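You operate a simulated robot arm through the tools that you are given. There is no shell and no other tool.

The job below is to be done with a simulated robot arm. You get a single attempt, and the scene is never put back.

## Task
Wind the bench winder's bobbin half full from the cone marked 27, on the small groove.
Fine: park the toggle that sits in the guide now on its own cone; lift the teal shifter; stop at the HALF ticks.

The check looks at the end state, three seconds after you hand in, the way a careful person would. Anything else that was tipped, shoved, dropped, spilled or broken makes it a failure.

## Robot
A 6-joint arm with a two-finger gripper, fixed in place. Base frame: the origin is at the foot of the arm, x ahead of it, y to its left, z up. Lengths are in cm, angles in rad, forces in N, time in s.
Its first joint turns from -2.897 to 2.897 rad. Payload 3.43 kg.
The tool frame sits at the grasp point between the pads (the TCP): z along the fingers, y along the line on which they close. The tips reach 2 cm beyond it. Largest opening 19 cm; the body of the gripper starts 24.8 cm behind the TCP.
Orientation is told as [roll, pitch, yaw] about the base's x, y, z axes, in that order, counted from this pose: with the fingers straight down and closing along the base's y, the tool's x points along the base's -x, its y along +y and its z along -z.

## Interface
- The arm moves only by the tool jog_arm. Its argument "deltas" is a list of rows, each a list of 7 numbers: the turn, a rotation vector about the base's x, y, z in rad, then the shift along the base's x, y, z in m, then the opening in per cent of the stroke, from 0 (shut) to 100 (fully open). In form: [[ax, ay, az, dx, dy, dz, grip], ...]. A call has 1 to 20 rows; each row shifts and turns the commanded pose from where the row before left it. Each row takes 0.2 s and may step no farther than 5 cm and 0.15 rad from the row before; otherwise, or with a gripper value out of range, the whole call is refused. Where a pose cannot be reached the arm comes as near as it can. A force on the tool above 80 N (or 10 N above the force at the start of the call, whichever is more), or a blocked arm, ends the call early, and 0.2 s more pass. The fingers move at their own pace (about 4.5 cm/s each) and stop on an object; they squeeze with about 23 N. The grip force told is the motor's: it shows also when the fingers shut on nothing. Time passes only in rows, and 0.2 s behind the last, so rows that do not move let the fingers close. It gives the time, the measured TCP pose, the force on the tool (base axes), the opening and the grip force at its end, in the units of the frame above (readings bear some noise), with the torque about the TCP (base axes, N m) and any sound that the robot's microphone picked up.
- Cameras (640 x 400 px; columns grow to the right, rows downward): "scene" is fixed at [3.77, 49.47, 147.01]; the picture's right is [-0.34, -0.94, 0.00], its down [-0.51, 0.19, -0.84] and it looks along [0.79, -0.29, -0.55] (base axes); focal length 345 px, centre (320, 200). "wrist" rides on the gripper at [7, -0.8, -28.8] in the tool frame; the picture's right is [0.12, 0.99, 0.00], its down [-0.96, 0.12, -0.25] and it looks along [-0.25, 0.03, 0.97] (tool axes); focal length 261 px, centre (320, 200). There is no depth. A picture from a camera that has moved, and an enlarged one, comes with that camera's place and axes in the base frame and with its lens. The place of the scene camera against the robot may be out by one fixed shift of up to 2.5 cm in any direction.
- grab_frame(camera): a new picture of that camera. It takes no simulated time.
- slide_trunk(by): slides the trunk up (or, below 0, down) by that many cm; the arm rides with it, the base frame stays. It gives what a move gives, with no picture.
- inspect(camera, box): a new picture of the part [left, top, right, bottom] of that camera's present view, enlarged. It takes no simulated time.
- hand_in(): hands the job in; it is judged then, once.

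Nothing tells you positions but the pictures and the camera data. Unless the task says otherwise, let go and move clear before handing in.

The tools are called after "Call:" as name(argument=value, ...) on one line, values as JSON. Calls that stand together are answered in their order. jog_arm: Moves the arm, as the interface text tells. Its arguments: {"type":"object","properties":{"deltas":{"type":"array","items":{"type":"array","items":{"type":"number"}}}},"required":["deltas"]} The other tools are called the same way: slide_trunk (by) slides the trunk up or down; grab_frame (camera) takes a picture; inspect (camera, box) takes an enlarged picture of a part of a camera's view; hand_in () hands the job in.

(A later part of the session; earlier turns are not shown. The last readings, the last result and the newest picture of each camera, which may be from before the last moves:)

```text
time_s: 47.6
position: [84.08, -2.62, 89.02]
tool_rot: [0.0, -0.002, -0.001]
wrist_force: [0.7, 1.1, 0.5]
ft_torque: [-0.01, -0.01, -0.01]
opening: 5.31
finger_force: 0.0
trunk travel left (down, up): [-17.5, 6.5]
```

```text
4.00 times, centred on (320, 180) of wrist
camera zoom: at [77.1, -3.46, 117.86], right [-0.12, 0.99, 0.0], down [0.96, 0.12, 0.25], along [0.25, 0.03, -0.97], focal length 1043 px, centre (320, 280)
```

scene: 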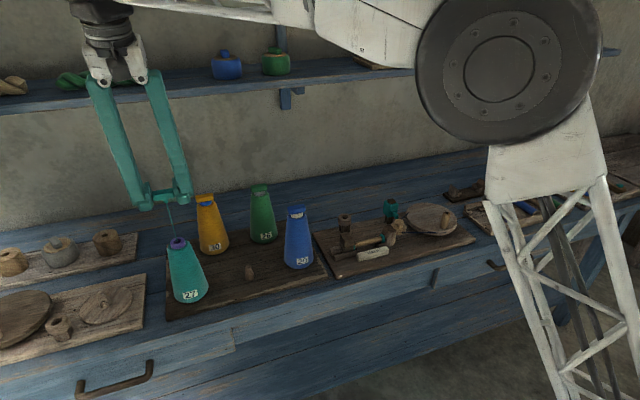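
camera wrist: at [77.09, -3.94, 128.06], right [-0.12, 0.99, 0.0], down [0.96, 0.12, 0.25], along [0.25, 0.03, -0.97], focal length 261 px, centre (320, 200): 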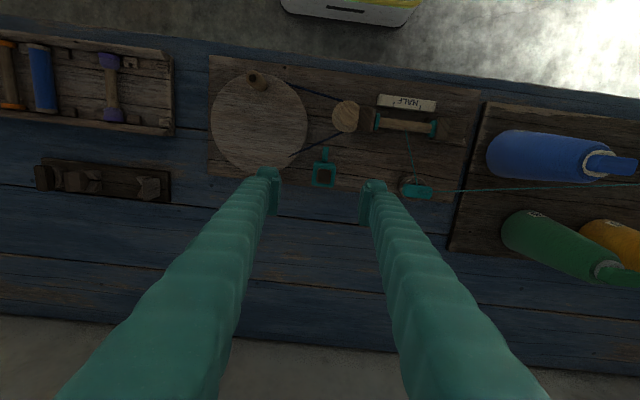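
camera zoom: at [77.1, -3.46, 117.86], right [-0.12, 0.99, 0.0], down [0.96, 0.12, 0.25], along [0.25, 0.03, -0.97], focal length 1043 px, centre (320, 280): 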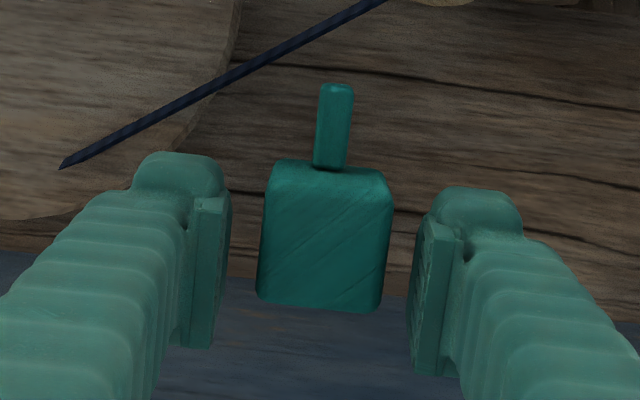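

The shifter stays up on its own, and the belt is on the small groove. Now I'll rise and go above the crank handle to measure the wheel centre and handle.

Call:
jog_arm(deltas=[[0, 0, 0, 0, 0, 0.03, 28], [0, 0, 0, 0, 0, 0.04, 28], [0, 0, 0, 0, 0, 0.04, 32], [0, 0, 0, -0.04, -0.035, 0, 32], [0, 0, 0, -0.04, -0.035, 0, 32], [0, 0, 0, -0.04, -0.035, 0, 32], [0, 0, 0, -0.01, -0.008, 0, 32], [0, 0, 0, 0, 0, 0, 32]])

Call:
grab_frame(camera="wrist")

Call:
inspect(camera="wrist", box=[240, 100, 440, 250])

Call:
inspect(camera="scene", box=[325, 195, 475, 275])

```text
refused: row 4 steps farther than a row can; nothing moved
```

```text
taken
camera wrist: at [77.1, -3.46, 117.86], right [-0.12, 0.99, 0.0], down [0.96, 0.12, 0.25], along [0.25, 0.03, -0.97], focal length 261 px, centre (320, 200)
```

wrist: 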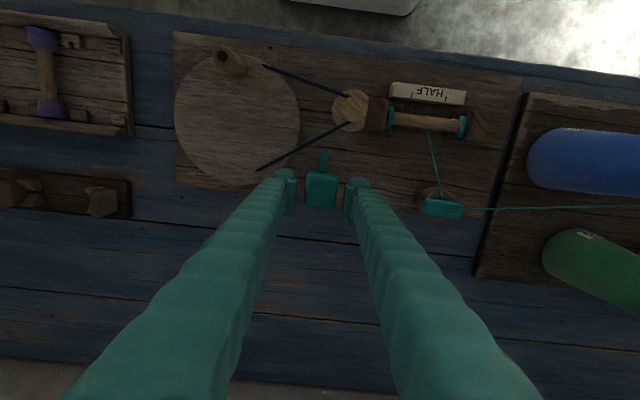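

```text
2.67 times, centred on (340, 175) of wrist
camera zoom: at [77.1, -3.46, 117.86], right [-0.12, 0.99, 0.0], down [0.96, 0.12, 0.25], along [0.25, 0.03, -0.97], focal length 695 px, centre (267, 267)
```

zoom: 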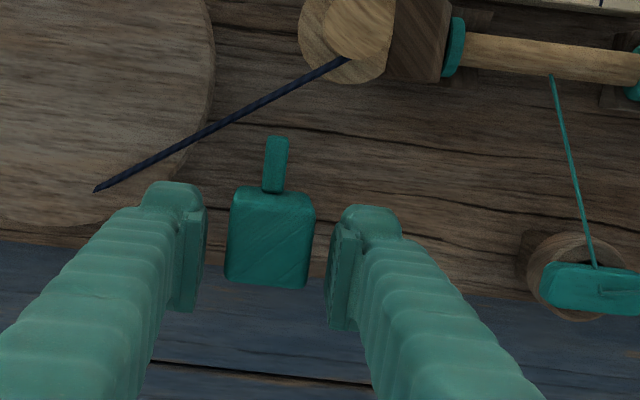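

```text
4.27 times, centred on (400, 235) of scene
camera zoom: at [3.77, 49.47, 147.01], right [-0.34, -0.94, 0.0], down [-0.51, 0.19, -0.84], along [0.79, -0.29, -0.55], focal length 1472 px, centre (-21, 51)
```

zoom: 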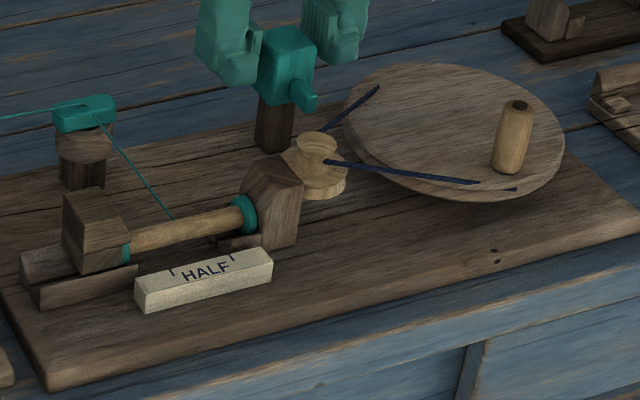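

The step was refused because one row exceeded 5 cm (nothing moved). I'll repeat it with smaller steps.

Call:
jog_arm(deltas=[[0, 0, 0, 0, 0, 0.03, 28], [0, 0, 0, 0, 0, 0.04, 28], [0, 0, 0, 0, 0, 0.04, 32], [0, 0, 0, -0.033, -0.029, 0, 32], [0, 0, 0, -0.033, -0.029, 0, 32], [0, 0, 0, -0.033, -0.029, 0, 32], [0, 0, 0, -0.032, -0.026, 0, 32], [0, 0, 0, 0, 0, 0, 32]])

Call:
grab_frame(camera="wrist")

Call:
inspect(camera="wrist", box=[240, 100, 440, 250])

Call:
inspect(camera="scene", box=[325, 195, 475, 275])

```text
time_s: 49.4
position: [71.07, -14.06, 99.93]
tool_rot: [0.001, 0.0, -0.001]
wrist_force: [-0.3, 0.1, -0.1]
ft_torque: [-0.04, 0.0, -0.01]
opening: 6.08
finger_force: 0.1
trunk travel left (down, up): [-17.5, 6.5]
```

```text
taken
camera wrist: at [63.98, -14.89, 128.86], right [-0.12, 0.99, 0.0], down [0.96, 0.12, 0.25], along [0.25, 0.03, -0.97], focal length 261 px, centre (320, 200)
```

wrist: 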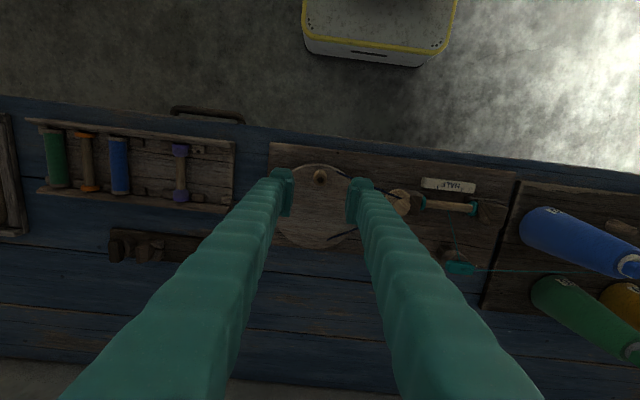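

```text
2.67 times, centred on (340, 175) of wrist
camera zoom: at [63.98, -14.89, 128.86], right [-0.12, 0.99, 0.0], down [0.96, 0.12, 0.25], along [0.25, 0.03, -0.97], focal length 695 px, centre (267, 267)
```

zoom: 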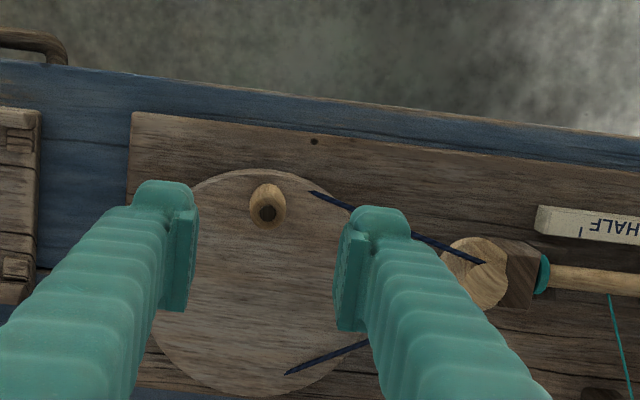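

```text
4.27 times, centred on (400, 235) of scene
camera zoom: at [3.77, 49.47, 147.01], right [-0.34, -0.94, 0.0], down [-0.51, 0.19, -0.84], along [0.79, -0.29, -0.55], focal length 1472 px, centre (-21, 51)
```

zoom: 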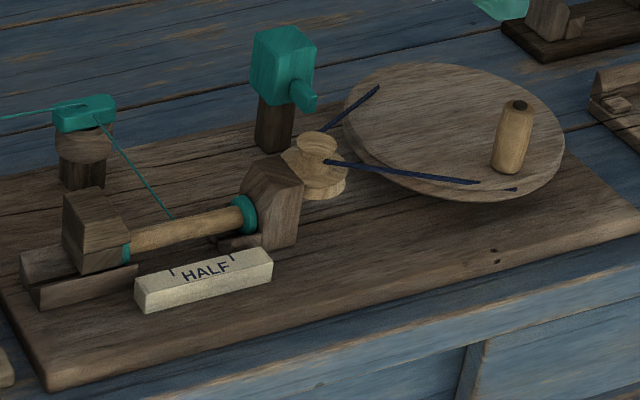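

The handle top is at about (70.85, -14.0, 89.2) and the wheel centre near (76.7, -13.7), giving a crank radius of about 5.9 cm. I'll lower around the handle's upper part and grip it.

Call:
jog_arm(deltas=[[0, 0, 0, -0.002, 0, -0.04, 32], [0, 0, 0, 0, 0, -0.04, 28], [0, 0, 0, 0, 0, -0.025, 28], [0, 0, 0, 0, 0, -0.012, 28], [0, 0, 0, 0, 0, 0, 28]])

Call:
inspect(camera="wrist", box=[250, 130, 390, 230])

Call:
inspect(camera="scene", box=[400, 180, 480, 250])

```text
time_s: 50.6
position: [70.8, -13.87, 88.11]
tool_rot: [0.0, 0.0, 0.0]
wrist_force: [0.6, -0.5, 0.6]
ft_torque: [-0.03, 0.02, -0.01]
opening: 5.31
finger_force: 0.1
trunk travel left (down, up): [-17.5, 6.5]
```

```text
4.00 times, centred on (320, 180) of wrist
camera zoom: at [63.82, -14.82, 117.1], right [-0.12, 0.99, 0.0], down [0.96, 0.12, 0.25], along [0.25, 0.03, -0.97], focal length 1043 px, centre (320, 280)
```

zoom: 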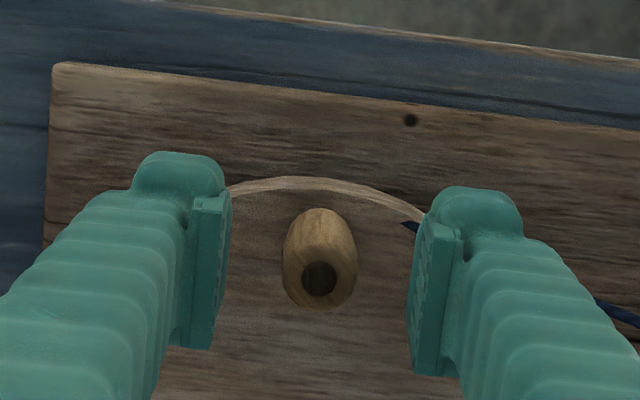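

```text
5.71 times, centred on (440, 215) of scene
camera zoom: at [3.77, 49.47, 147.01], right [-0.34, -0.94, 0.0], down [-0.51, 0.19, -0.84], along [0.79, -0.29, -0.55], focal length 1971 px, centre (-366, 114)
```

zoom: 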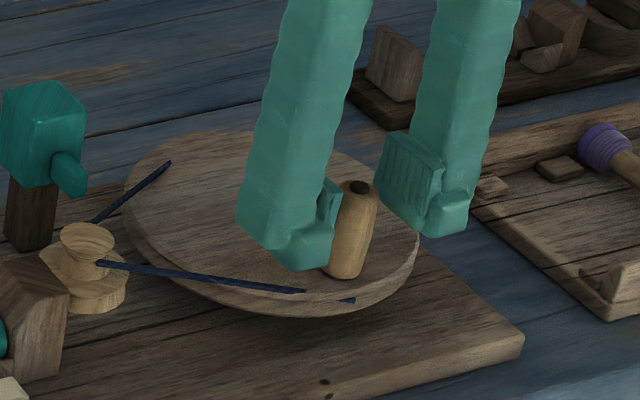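

The handle is centred between the fingers. Closing on it.

Call:
jog_arm(deltas=[[0, 0, 0, 0, 0, 0, 12], [0, 0, 0, 0, 0, 0, 0], [0, 0, 0, 0, 0, 0, 0], [0, 0, 0, 0, 0, 0, 0], [0, 0, 0, 0, 0, 0, 0]])

Call:
inspect(camera="wrist", box=[250, 130, 390, 230])

Call:
inspect(camera="scene", box=[325, 195, 475, 275])

```text
time_s: 51.8
position: [70.73, -14.03, 88.31]
tool_rot: [-0.001, 0.001, 0.001]
wrist_force: [0.2, -0.5, -1.3]
ft_torque: [0.0, -0.02, -0.03]
opening: 2.05
finger_force: 45.0
trunk travel left (down, up): [-17.5, 6.5]
```

```text
4.00 times, centred on (320, 180) of wrist
camera zoom: at [63.83, -14.82, 117.11], right [-0.12, 0.99, 0.0], down [0.96, 0.12, 0.25], along [0.25, 0.03, -0.97], focal length 1043 px, centre (320, 280)
```

zoom: 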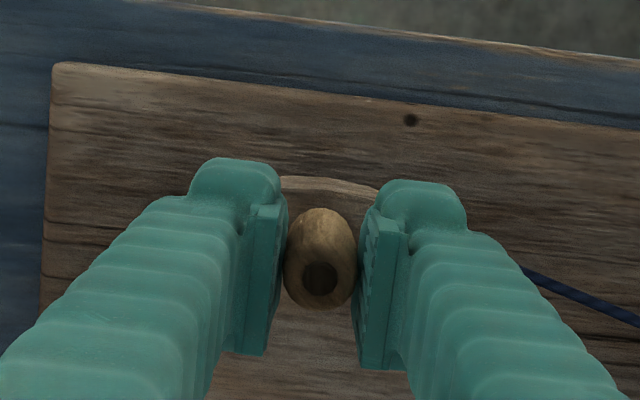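

```text
4.27 times, centred on (400, 235) of scene
camera zoom: at [3.77, 49.47, 147.01], right [-0.34, -0.94, 0.0], down [-0.51, 0.19, -0.84], along [0.79, -0.29, -0.55], focal length 1472 px, centre (-21, 51)
```

zoom: 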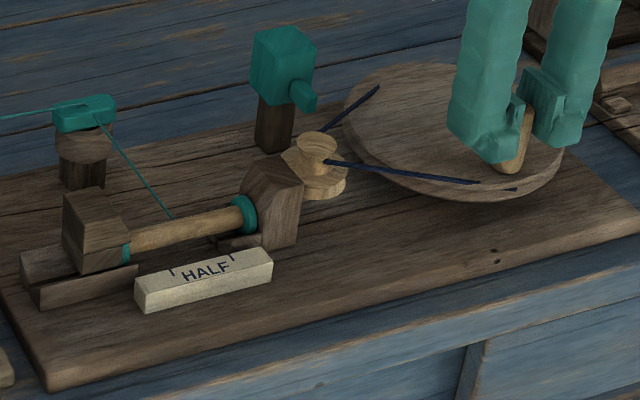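

The handle is gripped. I'll try a 60° clockwise test turn about the estimated centre and check the forces and the bobbin.

Call:
jog_arm(deltas=[[0, 0, 0, 0.00124, 0.01543, 0, 0], [0, 0, 0, 0.00519, 0.01458, 0, 0], [0, 0, 0, 0.00879, 0.01274, 0, 0], [0, 0, 0, 0.01179, 0.01003, 0, 0], [0, 0, 0, 0, 0, 0, 0]])

Call:
inspect(camera="wrist", box=[250, 130, 390, 230])

Call:
inspect(camera="scene", box=[325, 195, 475, 275])

```text
time_s: 53.0
position: [73.58, -8.97, 88.22]
tool_rot: [-0.001, -0.002, 0.0]
wrist_force: [18.3, -29.0, -4.7]
ft_torque: [-0.23, 0.08, 0.02]
opening: 2.09
finger_force: 45.2
trunk travel left (down, up): [-17.5, 6.5]
```

```text
4.00 times, centred on (320, 180) of wrist
camera zoom: at [66.54, -9.66, 117.11], right [-0.12, 0.99, 0.0], down [0.96, 0.12, 0.25], along [0.25, 0.03, -0.97], focal length 1043 px, centre (320, 280)
```

zoom: 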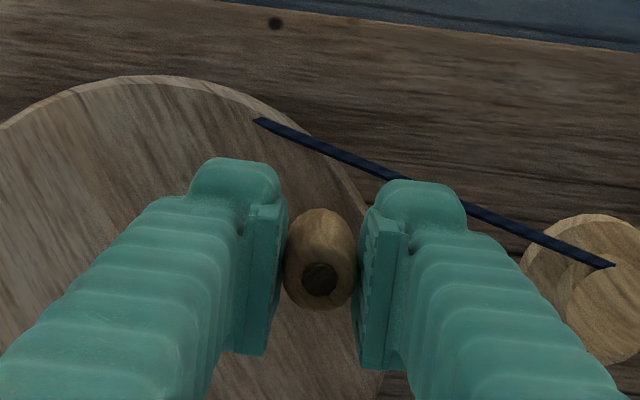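

```text
4.27 times, centred on (400, 235) of scene
camera zoom: at [3.77, 49.47, 147.01], right [-0.34, -0.94, 0.0], down [-0.51, 0.19, -0.84], along [0.79, -0.29, -0.55], focal length 1472 px, centre (-21, 51)
```

zoom: 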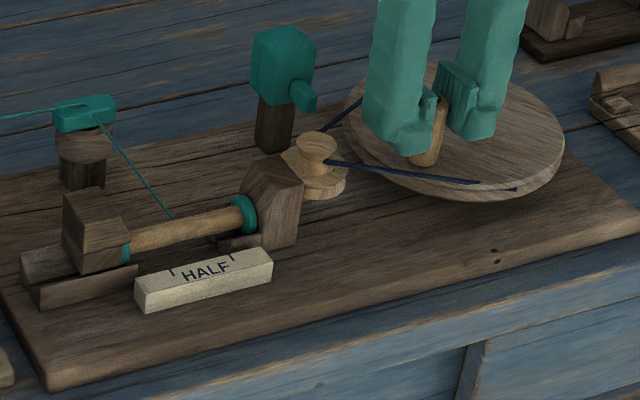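

The wheel turns freely with almost no tangential drag; the 34 N is radial, so my centre estimate was off by about 3 mm in y. I'll correct it and continue the turn.

Call:
jog_arm(deltas=[[0, 0, 0, 0.0151, 0.0037, 0, 0], [0, 0, 0, 0.0152, 0.0024, 0, 0], [0, 0, 0, 0.0152, -0.0016, 0, 0], [0, 0, 0, 0, 0, 0, 0]])

Call:
jog_arm(deltas=[[0, 0, 0, 0.0144, -0.0056, 0, 0], [0, 0, 0, 0.0124, -0.009, 0, 0], [0, 0, 0, 0.0097, -0.012, 0, 0], [0, 0, 0, 0, 0, 0, 0]])

Call:
inspect(camera="scene", box=[325, 195, 475, 275])

```text
time_s: 54.0
position: [78.1, -7.96, 88.2]
tool_rot: [0.001, -0.001, 0.0]
wrist_force: [4.5, 29.0, -5.6]
ft_torque: [0.27, 0.61, 0.0]
opening: 2.1
finger_force: 44.9
trunk travel left (down, up): [-17.5, 6.5]
```

```text
time_s: 55.0
position: [81.89, -10.94, 88.36]
tool_rot: [-0.003, -0.002, -0.002]
wrist_force: [37.8, 20.8, -0.2]
ft_torque: [0.14, -0.93, 0.14]
opening: 2.03
finger_force: 44.9
trunk travel left (down, up): [-17.5, 6.5]
```

```text
4.27 times, centred on (400, 235) of scene
camera zoom: at [3.77, 49.47, 147.01], right [-0.34, -0.94, 0.0], down [-0.51, 0.19, -0.84], along [0.79, -0.29, -0.55], focal length 1472 px, centre (-21, 51)
```

zoom: 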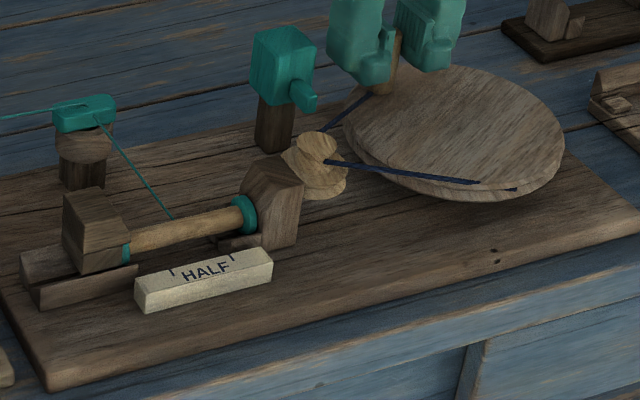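

The circle fit refines to centre (76.76, -13.88) and radius 5.96. Before continuing, a close look at the bobbin for any winding after about 150°.

Call:
inspect(camera="scene", box=[335, 225, 405, 270])

Call:
inspect(camera="wrist", box=[300, 60, 560, 220])

```text
8.89 times, centred on (370, 248) of scene
camera zoom: at [3.77, 49.47, 147.01], right [-0.34, -0.94, 0.0], down [-0.51, 0.19, -0.84], along [0.79, -0.29, -0.55], focal length 3067 px, centre (-124, -222)
```

zoom: 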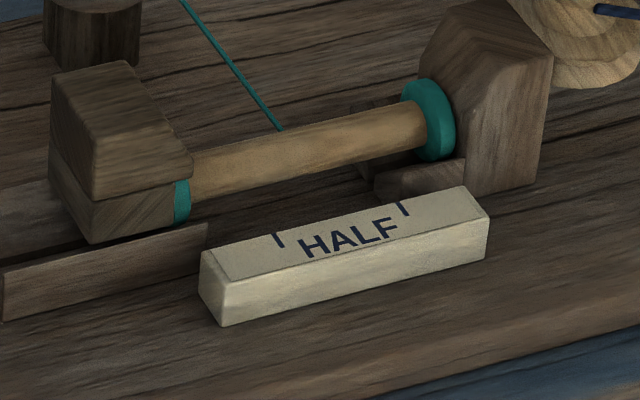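

```text
2.46 times, centred on (430, 140) of wrist
camera zoom: at [74.8, -11.76, 117.15], right [-0.12, 0.99, 0.0], down [0.96, 0.12, 0.25], along [0.25, 0.03, -0.97], focal length 642 px, centre (49, 348)
```

zoom: 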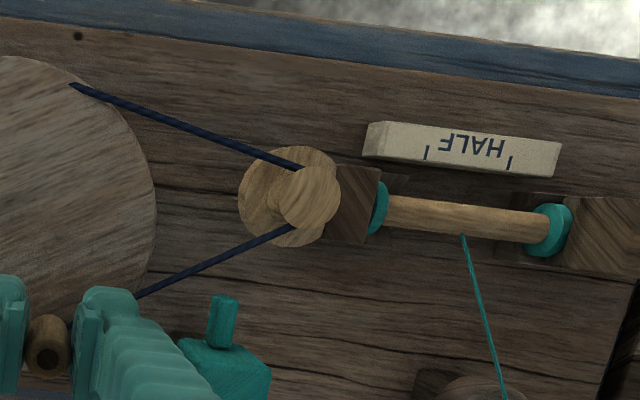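

The bobbin has two teal flanges and no visible winding yet; the HALF ticks span about half its length. I'll do another half turn with the corrected centre.

Call:
jog_arm(deltas=[[0, 0, 0, 0.0091, -0.0173, 0, 0], [0, 0, 0, 0.001, -0.0186, 0, 0], [0, 0, 0, -0.0049, -0.018, 0, 0], [0, 0, 0, -0.0102, -0.0156, 0, 0], [0, 0, 0, -0.0146, -0.0117, 0, 0], [0, 0, 0, -0.0174, -0.0066, 0, 0], [0, 0, 0, -0.0186, -0.001, 0, 0], [0, 0, 0, -0.018, 0.0049, 0, 0], [0, 0, 0, -0.0156, 0.0102, 0, 0], [0, 0, 0, -0.0117, 0.0146, 0, 0], [0, 0, 0, 0, 0, 0, 0]])

Call:
inspect(camera="scene", box=[335, 225, 405, 270])

Call:
inspect(camera="scene", box=[325, 180, 485, 275])

```text
time_s: 57.4
position: [71.66, -16.72, 88.09]
tool_rot: [0.0, 0.001, -0.001]
wrist_force: [-14.1, -4.8, 1.7]
ft_torque: [-0.06, 1.34, -0.01]
opening: 2.02
finger_force: 45.0
trunk travel left (down, up): [-17.5, 6.5]
```

```text
8.89 times, centred on (370, 248) of scene
camera zoom: at [3.77, 49.47, 147.01], right [-0.34, -0.94, 0.0], down [-0.51, 0.19, -0.84], along [0.79, -0.29, -0.55], focal length 3067 px, centre (-124, -222)
```

zoom: 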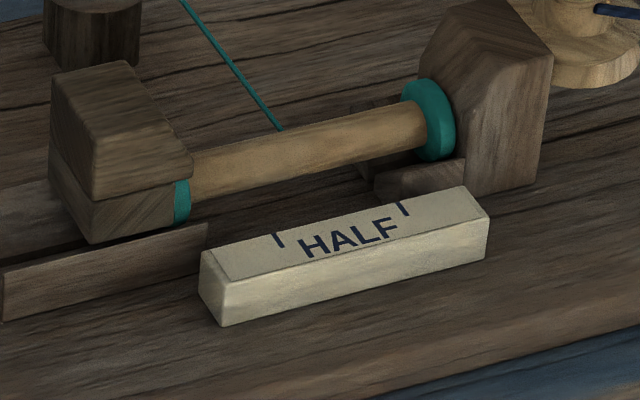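

```text
4.00 times, centred on (405, 228) of scene
camera zoom: at [3.77, 49.47, 147.01], right [-0.34, -0.94, 0.0], down [-0.51, 0.19, -0.84], along [0.79, -0.29, -0.55], focal length 1380 px, centre (-20, 90)
```

zoom: 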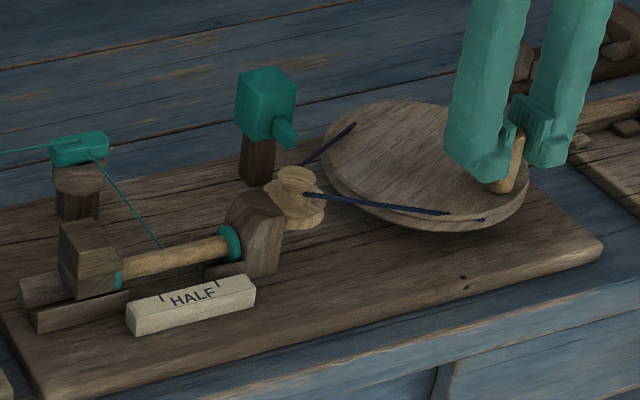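

The wheel turns well (15 N radial) but no thread layers show after about 330°. I'll do one more full clockwise turn and compare.

Call:
jog_arm(deltas=[[0, 0, 0, -0.0066, 0.0174, 0, 0], [0, 0, 0, -0.001, 0.0186, 0, 0], [0, 0, 0, 0.0049, 0.018, 0, 0], [0, 0, 0, 0.0102, 0.0156, 0, 0], [0, 0, 0, 0.0146, 0.0117, 0, 0], [0, 0, 0, 0.0174, 0.0066, 0, 0], [0, 0, 0, 0.0186, 0.001, 0, 0], [0, 0, 0, 0.018, -0.0049, 0, 0], [0, 0, 0, 0.0156, -0.0102, 0, 0], [0, 0, 0, 0.0117, -0.0146, 0, 0], [0, 0, 0, 0.0066, -0.0174, 0, 0], [0, 0, 0, 0.001, -0.0186, 0, 0], [0, 0, 0, -0.0049, -0.018, 0, 0], [0, 0, 0, -0.0102, -0.0156, 0, 0], [0, 0, 0, -0.0146, -0.0117, 0, 0], [0, 0, 0, -0.0174, -0.0066, 0, 0], [0, 0, 0, -0.0186, -0.001, 0, 0], [0, 0, 0, -0.018, 0.0049, 0, 0], [0, 0, 0, -0.0156, 0.0102, 0, 0], [0, 0, 0, -0.0117, 0.0146, 0, 0]])

Call:
inspect(camera="scene", box=[335, 225, 405, 270])

Call:
inspect(camera="scene", box=[325, 180, 485, 275])

```text
time_s: 59.5
position: [79.83, -8.45, 88.16]
tool_rot: [0.01, 0.018, 0.005]
wrist_force: [-19.4, 54.3, 13.1]
ft_torque: [0.15, -0.28, 1.77]
opening: 2.04
finger_force: 44.4
trunk travel left (down, up): [-17.5, 6.5]
stopped in row 10: the force on the tool passed its limit at 102 N (the readings are from after the stop); the commanded pose is now the measured one
```

```text
8.89 times, centred on (370, 248) of scene
camera zoom: at [3.77, 49.47, 147.01], right [-0.34, -0.94, 0.0], down [-0.51, 0.19, -0.84], along [0.79, -0.29, -0.55], focal length 3067 px, centre (-124, -222)
```

zoom: 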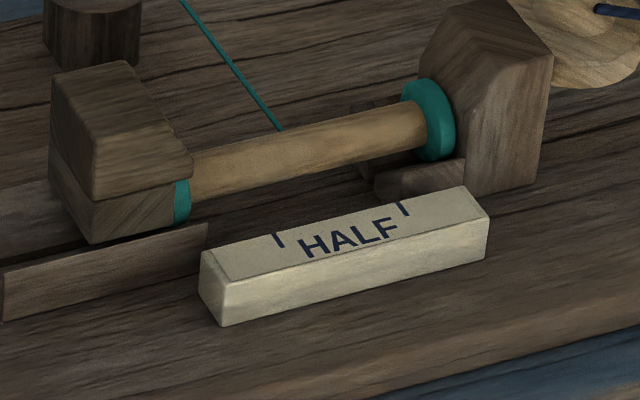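

```text
4.00 times, centred on (405, 228) of scene
camera zoom: at [3.77, 49.47, 147.01], right [-0.34, -0.94, 0.0], down [-0.51, 0.19, -0.84], along [0.79, -0.29, -0.55], focal length 1380 px, centre (-20, 90)
```

zoom: 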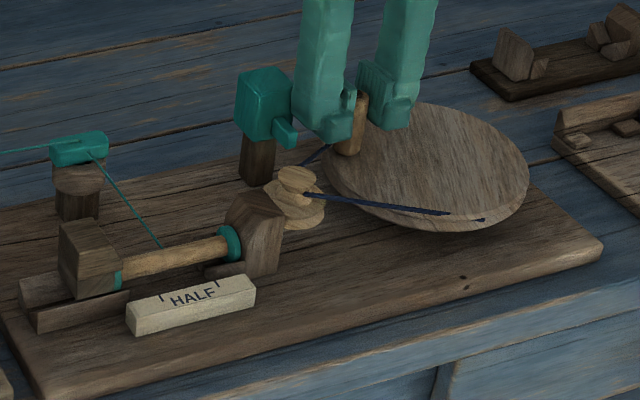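

The turn stopped near the shifter side with a 102 N spike and some twist. I'll look closely before doing anything else.

Call:
inspect(camera="scene", box=[375, 180, 455, 245])

Call:
grab_frame(camera="wrist")

Call:
inspect(camera="wrist", box=[250, 130, 390, 230])

```text
6.15 times, centred on (415, 212) of scene
camera zoom: at [3.77, 49.47, 147.01], right [-0.34, -0.94, 0.0], down [-0.51, 0.19, -0.84], along [0.79, -0.29, -0.55], focal length 2123 px, centre (-265, 123)
```

zoom: 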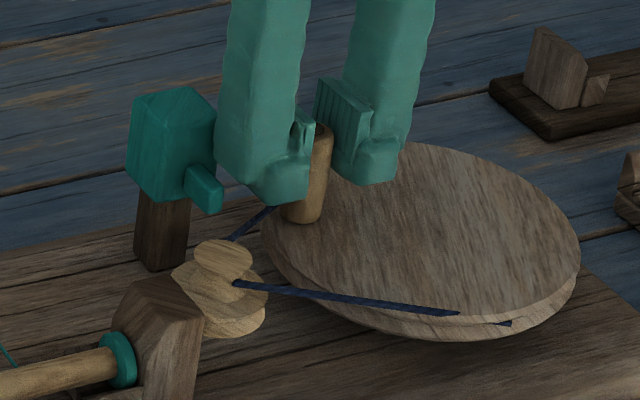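

```text
taken
camera wrist: at [73.4, -9.61, 117.18], right [-0.12, 0.99, 0.01], down [0.97, 0.12, 0.23], along [0.23, 0.04, -0.97], focal length 261 px, centre (320, 200)
```

wrist: 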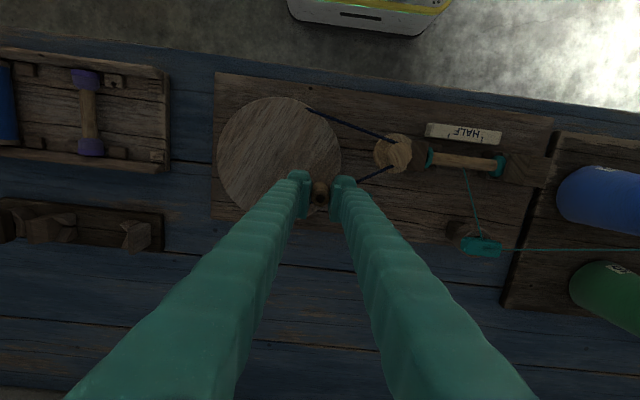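

```text
4.00 times, centred on (320, 180) of wrist
camera zoom: at [73.4, -9.61, 117.18], right [-0.12, 0.99, 0.01], down [0.97, 0.12, 0.23], along [0.23, 0.04, -0.97], focal length 1043 px, centre (320, 280)
```

zoom: 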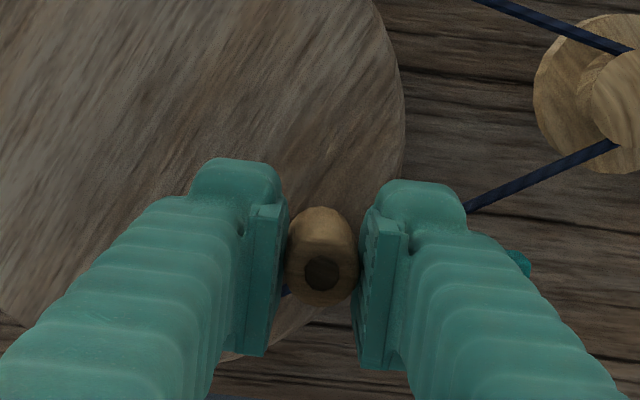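

The likely cause is that the +y finger's thicker upper part touched the raised shifter block as the crank came round. Let me check that the shifter and belt are undisturbed and look for thin winding on the bobbin at high zoom.

Call:
inspect(camera="scene", box=[352, 232, 388, 256])

Call:
inspect(camera="wrist", box=[420, 140, 510, 200])

Call:
inspect(camera="scene", box=[380, 192, 412, 225])

```text
16.00 times, centred on (370, 244) of scene
camera zoom: at [3.77, 49.47, 147.01], right [-0.34, -0.94, 0.0], down [-0.51, 0.19, -0.84], along [0.79, -0.29, -0.55], focal length 5520 px, centre (-480, -504)
```

zoom: 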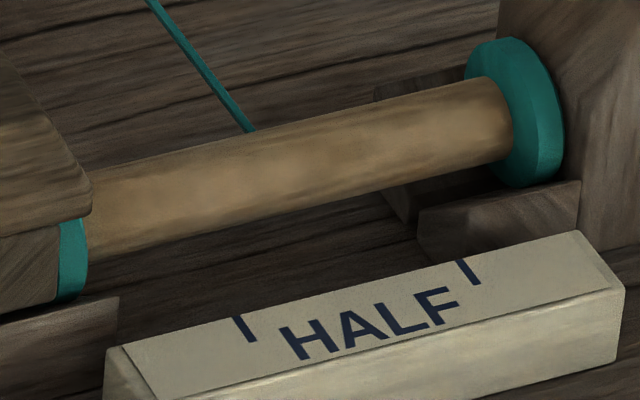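

```text
6.67 times, centred on (465, 170) of wrist
camera zoom: at [73.4, -9.61, 117.18], right [-0.12, 0.99, 0.01], down [0.97, 0.12, 0.23], along [0.23, 0.04, -0.97], focal length 1738 px, centre (-647, 400)
```

zoom: 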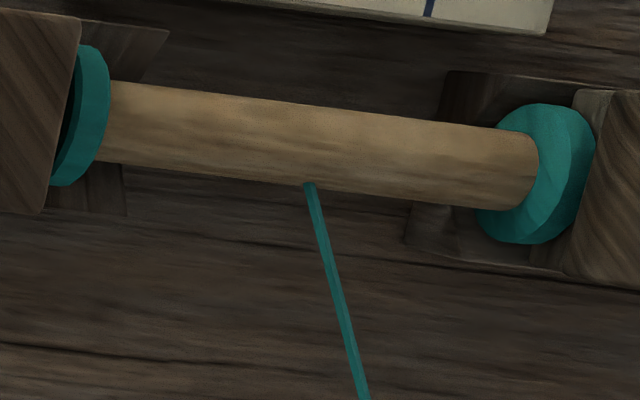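

```text
12.12 times, centred on (396, 208) of scene
camera zoom: at [3.77, 49.47, 147.01], right [-0.34, -0.94, 0.0], down [-0.51, 0.19, -0.84], along [0.79, -0.29, -0.55], focal length 4182 px, centre (-601, 97)
```

zoom: 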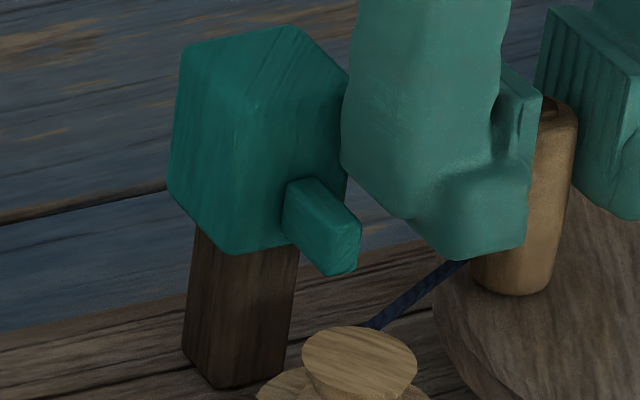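

Everything is intact and the bobbin core is still bare. I'll back the crank counter-clockwise to the side nearest the robot, away from the shifter. Then I'll regrip with the fingers turned 90° so they clear the shifter block.

Call:
jog_arm(deltas=[[0, 0, 0, -0.0183, 0.0043, 0, 0], [-0.005, -0.009, -0.002, -0.0188, 0.0008, 0, 0], [-0.005, -0.009, -0.003, -0.0181, -0.005, 0, 0], [0, 0, 0, -0.0156, -0.0104, 0, 0], [0, 0, 0, -0.0117, -0.0147, 0, 0], [0, 0, 0, -0.0066, -0.0175, 0, 0], [0, 0, 0, -0.0012, -0.012, 0, 0], [0, 0, 0, 0, 0, 0, 0]])

Call:
inspect(camera="scene", box=[325, 180, 485, 275])

Call:
inspect(camera="scene", box=[352, 232, 388, 256])

```text
time_s: 60.1
position: [75.43, -9.11, 88.08]
tool_rot: [0.009, 0.013, -0.016]
wrist_force: [-18.1, 20.2, 5.6]
ft_torque: [-2.18, 0.69, -0.19]
opening: 1.73
finger_force: 41.9
trunk travel left (down, up): [-17.5, 6.5]
stopped in row 3: the force on the tool passed its limit at 86 N (the readings are from after the stop); the commanded pose is now the measured one
```

```text
4.00 times, centred on (405, 228) of scene
camera zoom: at [3.77, 49.47, 147.01], right [-0.34, -0.94, 0.0], down [-0.51, 0.19, -0.84], along [0.79, -0.29, -0.55], focal length 1380 px, centre (-20, 90)
```

zoom: 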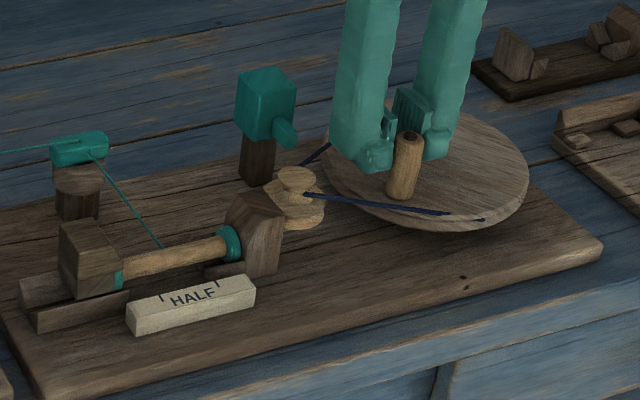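

```text
16.00 times, centred on (370, 244) of scene
camera zoom: at [3.77, 49.47, 147.01], right [-0.34, -0.94, 0.0], down [-0.51, 0.19, -0.84], along [0.79, -0.29, -0.55], focal length 5520 px, centre (-480, -504)
```

zoom: 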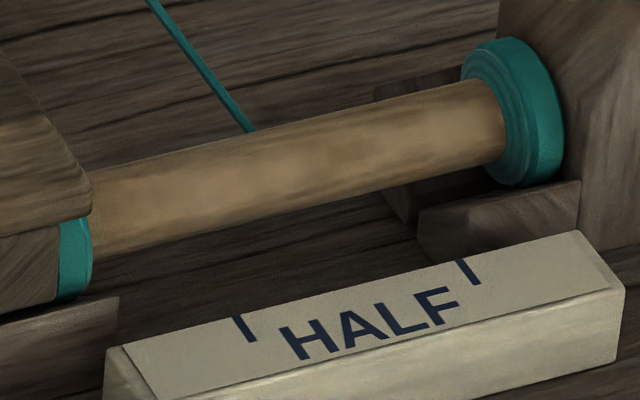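

Turning counter-clockwise did start laying teal thread near the flanges, so that is the winding direction. The handle seems to have slipped in the pads, so I'll look closely before continuing.

Call:
grab_frame(camera="wrist")

Call:
inspect(camera="wrist", box=[250, 130, 390, 230])

Call:
inspect(camera="scene", box=[380, 185, 460, 245])

```text
taken
camera wrist: at [68.92, -10.01, 117.07], right [-0.1, 0.99, 0.01], down [0.97, 0.1, 0.24], along [0.23, 0.03, -0.97], focal length 261 px, centre (320, 200)
```

wrist: 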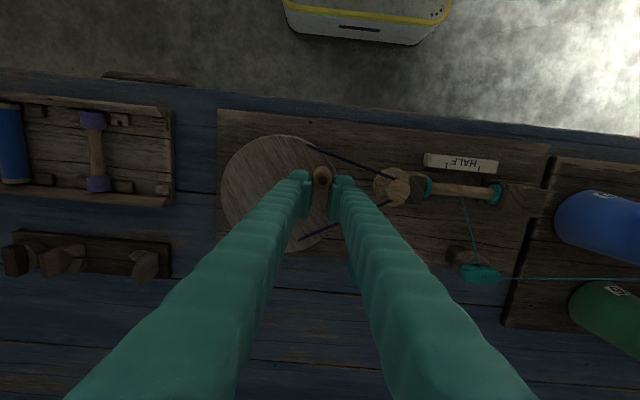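

```text
4.00 times, centred on (320, 180) of wrist
camera zoom: at [68.92, -10.01, 117.07], right [-0.1, 0.99, 0.01], down [0.97, 0.1, 0.24], along [0.23, 0.03, -0.97], focal length 1043 px, centre (320, 280)
```

zoom: 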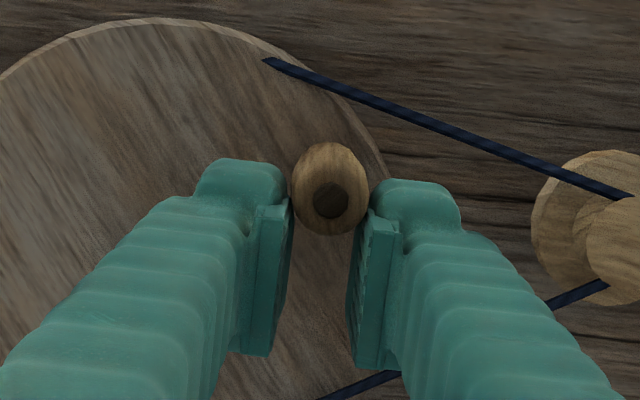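

```text
6.67 times, centred on (420, 215) of scene
camera zoom: at [3.77, 49.47, 147.01], right [-0.34, -0.94, 0.0], down [-0.51, 0.19, -0.84], along [0.79, -0.29, -0.55], focal length 2300 px, centre (-347, 100)
```

zoom: 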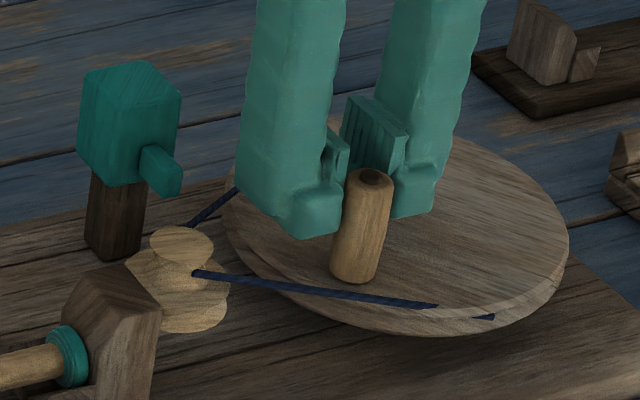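

Call:
inspect(camera="wrist", box=[400, 150, 520, 230])

Call:
inspect(camera="scene", box=[374, 230, 392, 246])

Call:
inspect(camera="scene", box=[350, 238, 368, 254])

```text
5.00 times, centred on (460, 190) of wrist
camera zoom: at [68.92, -10.01, 117.07], right [-0.1, 0.99, 0.01], down [0.97, 0.1, 0.24], along [0.23, 0.03, -0.97], focal length 1303 px, centre (-380, 250)
```

zoom: 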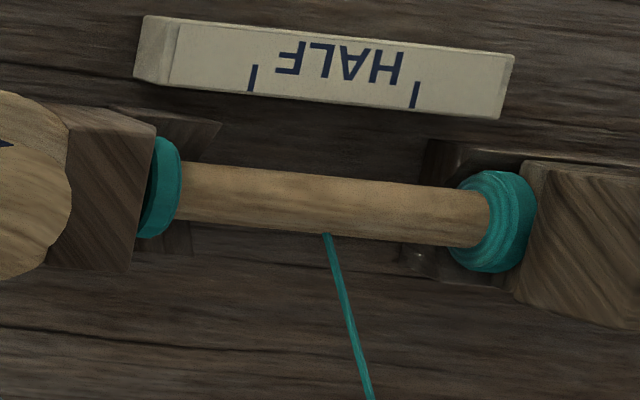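

```text
16.00 times, centred on (383, 238) of scene
camera zoom: at [3.77, 49.47, 147.01], right [-0.34, -0.94, 0.0], down [-0.51, 0.19, -0.84], along [0.79, -0.29, -0.55], focal length 5520 px, centre (-688, -408)
```

zoom: 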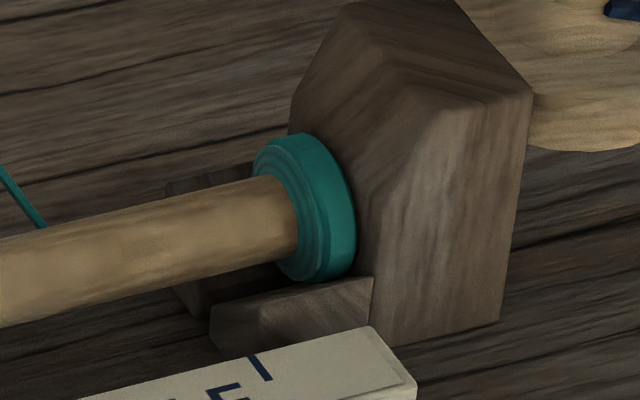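

```text
16.00 times, centred on (359, 246) of scene
camera zoom: at [3.77, 49.47, 147.01], right [-0.34, -0.94, 0.0], down [-0.51, 0.19, -0.84], along [0.79, -0.29, -0.55], focal length 5520 px, centre (-304, -536)
```

zoom: 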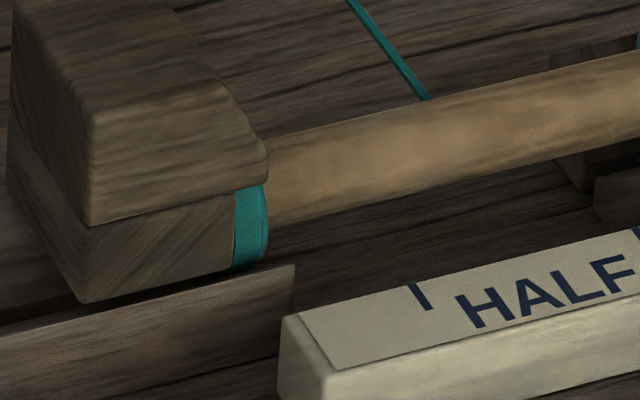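

The thread builds inward from both flanges, so HALF is reached when the fronts meet the ticks, about 1.4 counter-clockwise turns. Refitting from handle images gives centre (76.99, -14.0) and radius 6.18, which explains the earlier forces. I'll release here, rise and level the tool.

Call:
jog_arm(deltas=[[0, 0, 0, 0, 0, 0, 12], [0, 0, 0, 0, 0, 0, 18], [0, 0, 0, 0, 0, 0, 22], [0, 0, 0, 0, 0, 0, 22], [-0.009, -0.013, 0.016, 0, 0, 0.03, 22], [0, 0, 0, 0, 0, 0.04, 22], [0, 0, 0, 0, 0, 0.04, 22], [0, 0, 0, 0, 0, 0, 22]])

Call:
grab_frame(camera="wrist")

Call:
inspect(camera="scene", box=[325, 180, 485, 275])

```text
time_s: 61.9
position: [75.68, -8.96, 99.07]
tool_rot: [-0.001, -0.001, 0.005]
wrist_force: [0.5, -0.1, 0.6]
ft_torque: [0.01, 0.01, 0.0]
opening: 4.17
finger_force: 0.0
trunk travel left (down, up): [-17.5, 6.5]
```

```text
taken
camera wrist: at [68.67, -9.87, 128.0], right [-0.12, 0.99, 0.0], down [0.96, 0.12, 0.25], along [0.25, 0.03, -0.97], focal length 261 px, centre (320, 200)
```

wrist: 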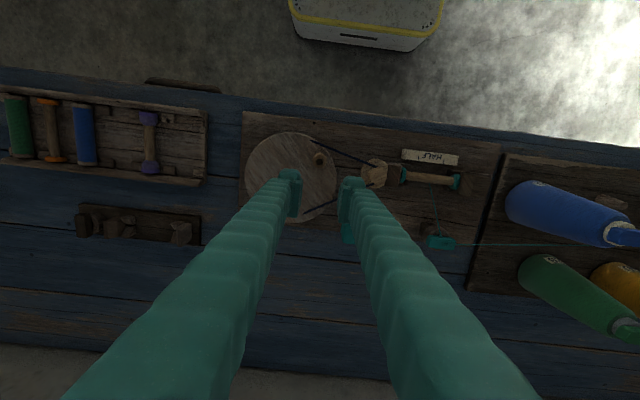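

```text
4.00 times, centred on (405, 228) of scene
camera zoom: at [3.77, 49.47, 147.01], right [-0.34, -0.94, 0.0], down [-0.51, 0.19, -0.84], along [0.79, -0.29, -0.55], focal length 1380 px, centre (-20, 90)
```

zoom: 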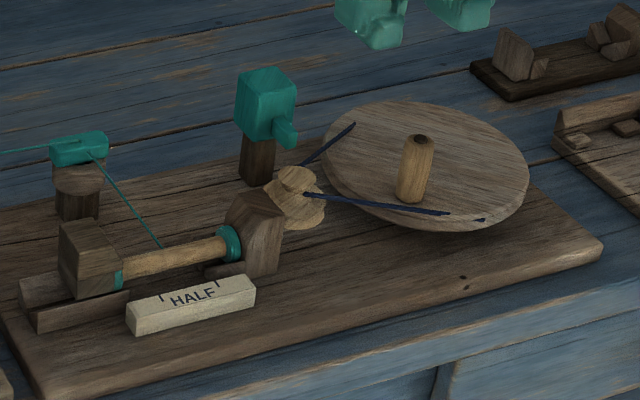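

Released cleanly. I'll measure the handle's current position and the present winding front.

Call:
inspect(camera="wrist", box=[230, 110, 390, 230])

Call:
inspect(camera="wrist", box=[380, 140, 480, 200])

Call:
inspect(camera="scene", box=[352, 232, 388, 256])

```text
3.33 times, centred on (310, 170) of wrist
camera zoom: at [68.67, -9.87, 128.0], right [-0.12, 0.99, 0.0], down [0.96, 0.12, 0.25], along [0.25, 0.03, -0.97], focal length 869 px, centre (353, 300)
```

zoom: 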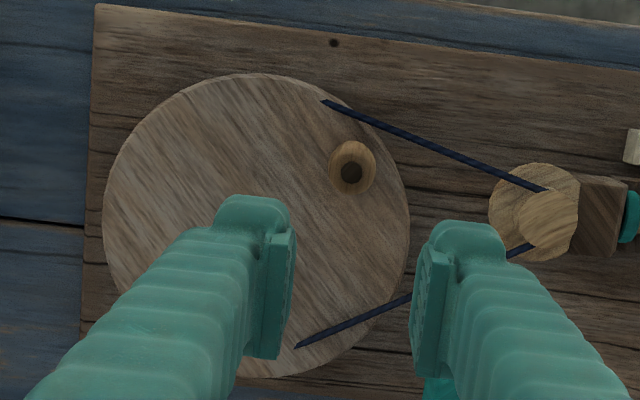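

```text
6.40 times, centred on (430, 170) of wrist
camera zoom: at [68.67, -9.87, 128.0], right [-0.12, 0.99, 0.0], down [0.96, 0.12, 0.25], along [0.25, 0.03, -0.97], focal length 1668 px, centre (-384, 392)
```

zoom: 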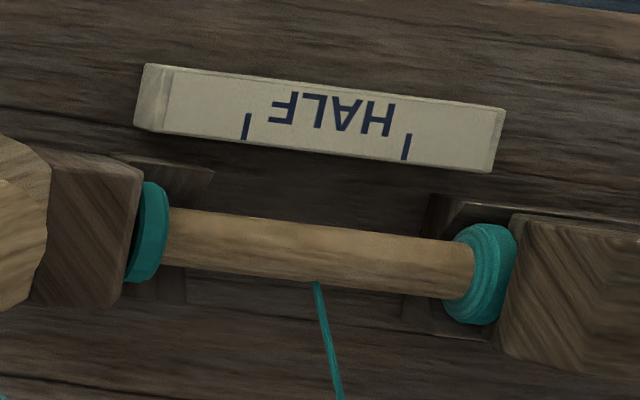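

```text
16.00 times, centred on (370, 244) of scene
camera zoom: at [3.77, 49.47, 147.01], right [-0.34, -0.94, 0.0], down [-0.51, 0.19, -0.84], along [0.79, -0.29, -0.55], focal length 5520 px, centre (-480, -504)
```

zoom: 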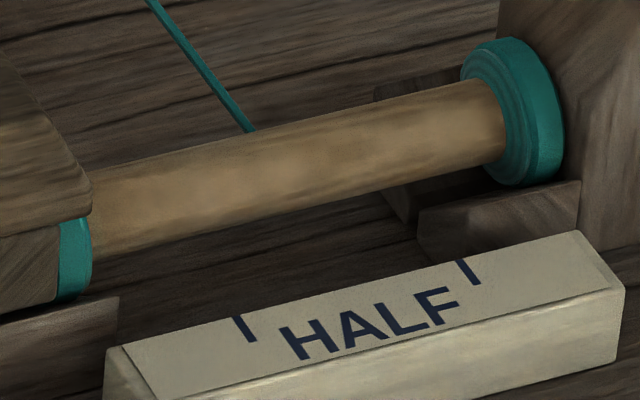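

The handle is now at about (72.7, -9.5), 134° on the wheel, and the thread fronts have moved roughly a tenth of the way to the ticks. This time I'll grip with the closing direction along the handle's path and turn the wrist with the wheel. That drives it positively, tolerates radius error, and clears the shifter.

Call:
jog_arm(deltas=[[0, 0, -0.135, -0.01, -0.002, 0, 22], [0, 0, -0.135, -0.01, -0.002, 0, 22], [0, 0, -0.135, -0.0098, -0.0014, 0, 22], [0, 0, -0.135, 0, 0, 0, 22], [0, 0, -0.135, 0, 0, 0, 22], [0, 0, -0.135, 0, 0, 0, 22], [0, 0, 0, 0, 0, 0, 22]])

Call:
grab_frame(camera="wrist")

Call:
inspect(camera="wrist", box=[250, 130, 390, 230])

```text
time_s: 63.5
position: [72.82, -9.55, 99.04]
tool_rot: [-0.003, -0.002, -0.809]
wrist_force: [-0.2, 0.1, 0.5]
ft_torque: [0.0, -0.01, 0.0]
opening: 4.19
finger_force: 0.0
trunk travel left (down, up): [-17.5, 6.5]
```

```text
taken
camera wrist: at [67.4, -5.04, 127.89], right [0.64, 0.77, 0.0], down [0.75, -0.62, 0.25], along [0.19, -0.16, -0.97], focal length 261 px, centre (320, 200)
```

wrist: 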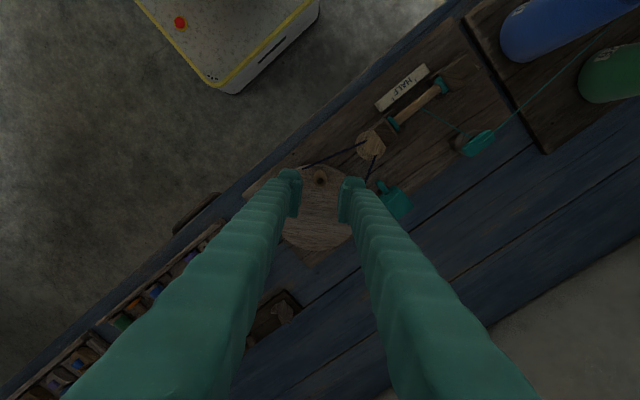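

```text
4.00 times, centred on (320, 180) of wrist
camera zoom: at [67.4, -5.04, 127.89], right [0.64, 0.77, 0.0], down [0.75, -0.62, 0.25], along [0.19, -0.16, -0.97], focal length 1043 px, centre (320, 280)
```

zoom: 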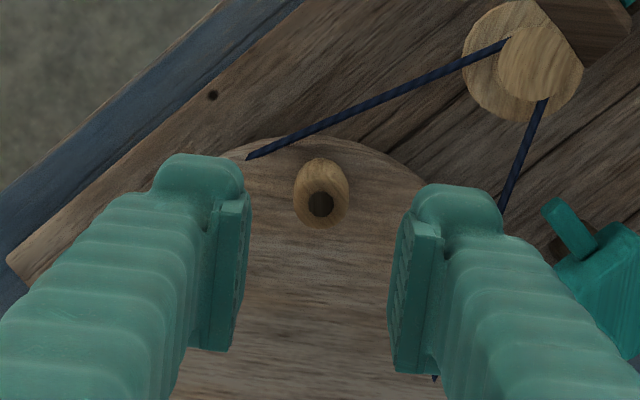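

The handle is centred between the fingers in this orientation. Descending and gripping it.

Call:
jog_arm(deltas=[[0, 0, 0, -0.0005, 0.0005, -0.035, 22], [0, 0, 0, 0, 0, -0.035, 22], [0, 0, 0, 0, 0, -0.025, 22], [0, 0, 0, 0, 0, -0.01, 22], [0, 0, 0, 0, 0, 0, 22], [0, 0, 0, 0, 0, 0, 0], [0, 0, 0, 0, 0, 0, 0], [0, 0, 0, 0, 0, 0, 0], [0, 0, 0, 0, 0, 0, 0]])

Call:
inspect(camera="wrist", box=[250, 130, 390, 230])

Call:
inspect(camera="wrist", box=[360, 30, 500, 160])

Call:
inspect(camera="scene", box=[325, 180, 485, 275])

```text
time_s: 65.5
position: [72.74, -9.52, 88.47]
tool_rot: [-0.002, -0.001, -0.808]
wrist_force: [-0.4, 0.9, -3.6]
ft_torque: [0.02, -0.01, -0.02]
opening: 2.05
finger_force: 45.1
trunk travel left (down, up): [-17.5, 6.5]
```

```text
4.00 times, centred on (320, 180) of wrist
camera zoom: at [67.32, -5.05, 117.36], right [0.63, 0.77, 0.0], down [0.75, -0.61, 0.25], along [0.19, -0.16, -0.97], focal length 1043 px, centre (320, 280)
```

zoom: 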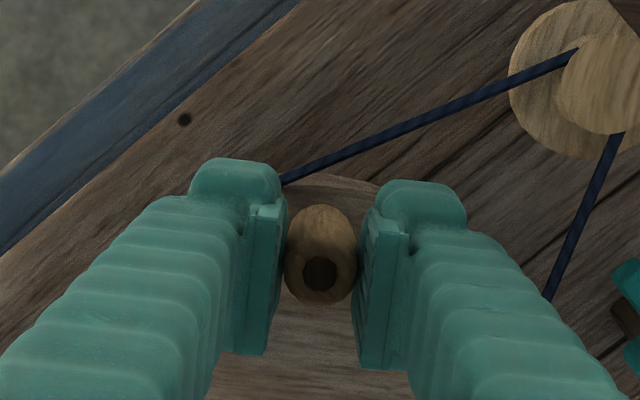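

```text
3.08 times, centred on (430, 95) of wrist
camera zoom: at [67.32, -5.05, 117.36], right [0.63, 0.77, 0.0], down [0.75, -0.61, 0.25], along [0.19, -0.16, -0.97], focal length 802 px, centre (-18, 523)
```

zoom: 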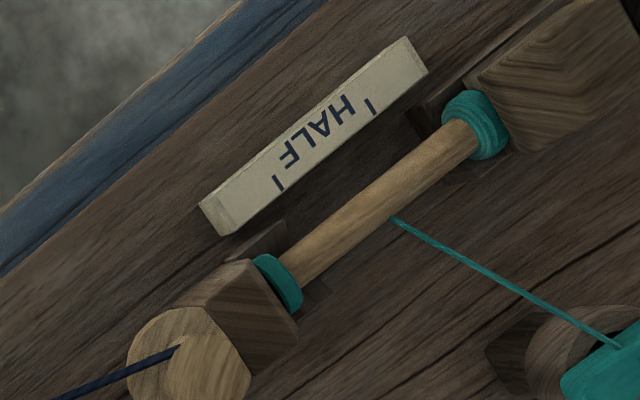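

```text
4.00 times, centred on (405, 228) of scene
camera zoom: at [3.77, 49.47, 147.01], right [-0.34, -0.94, 0.0], down [-0.51, 0.19, -0.84], along [0.79, -0.29, -0.55], focal length 1380 px, centre (-20, 90)
```

zoom: 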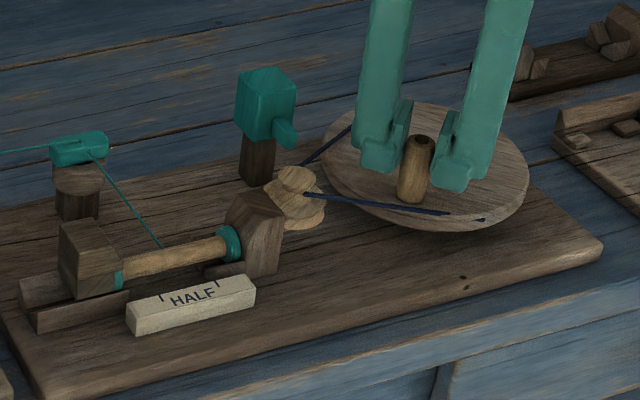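

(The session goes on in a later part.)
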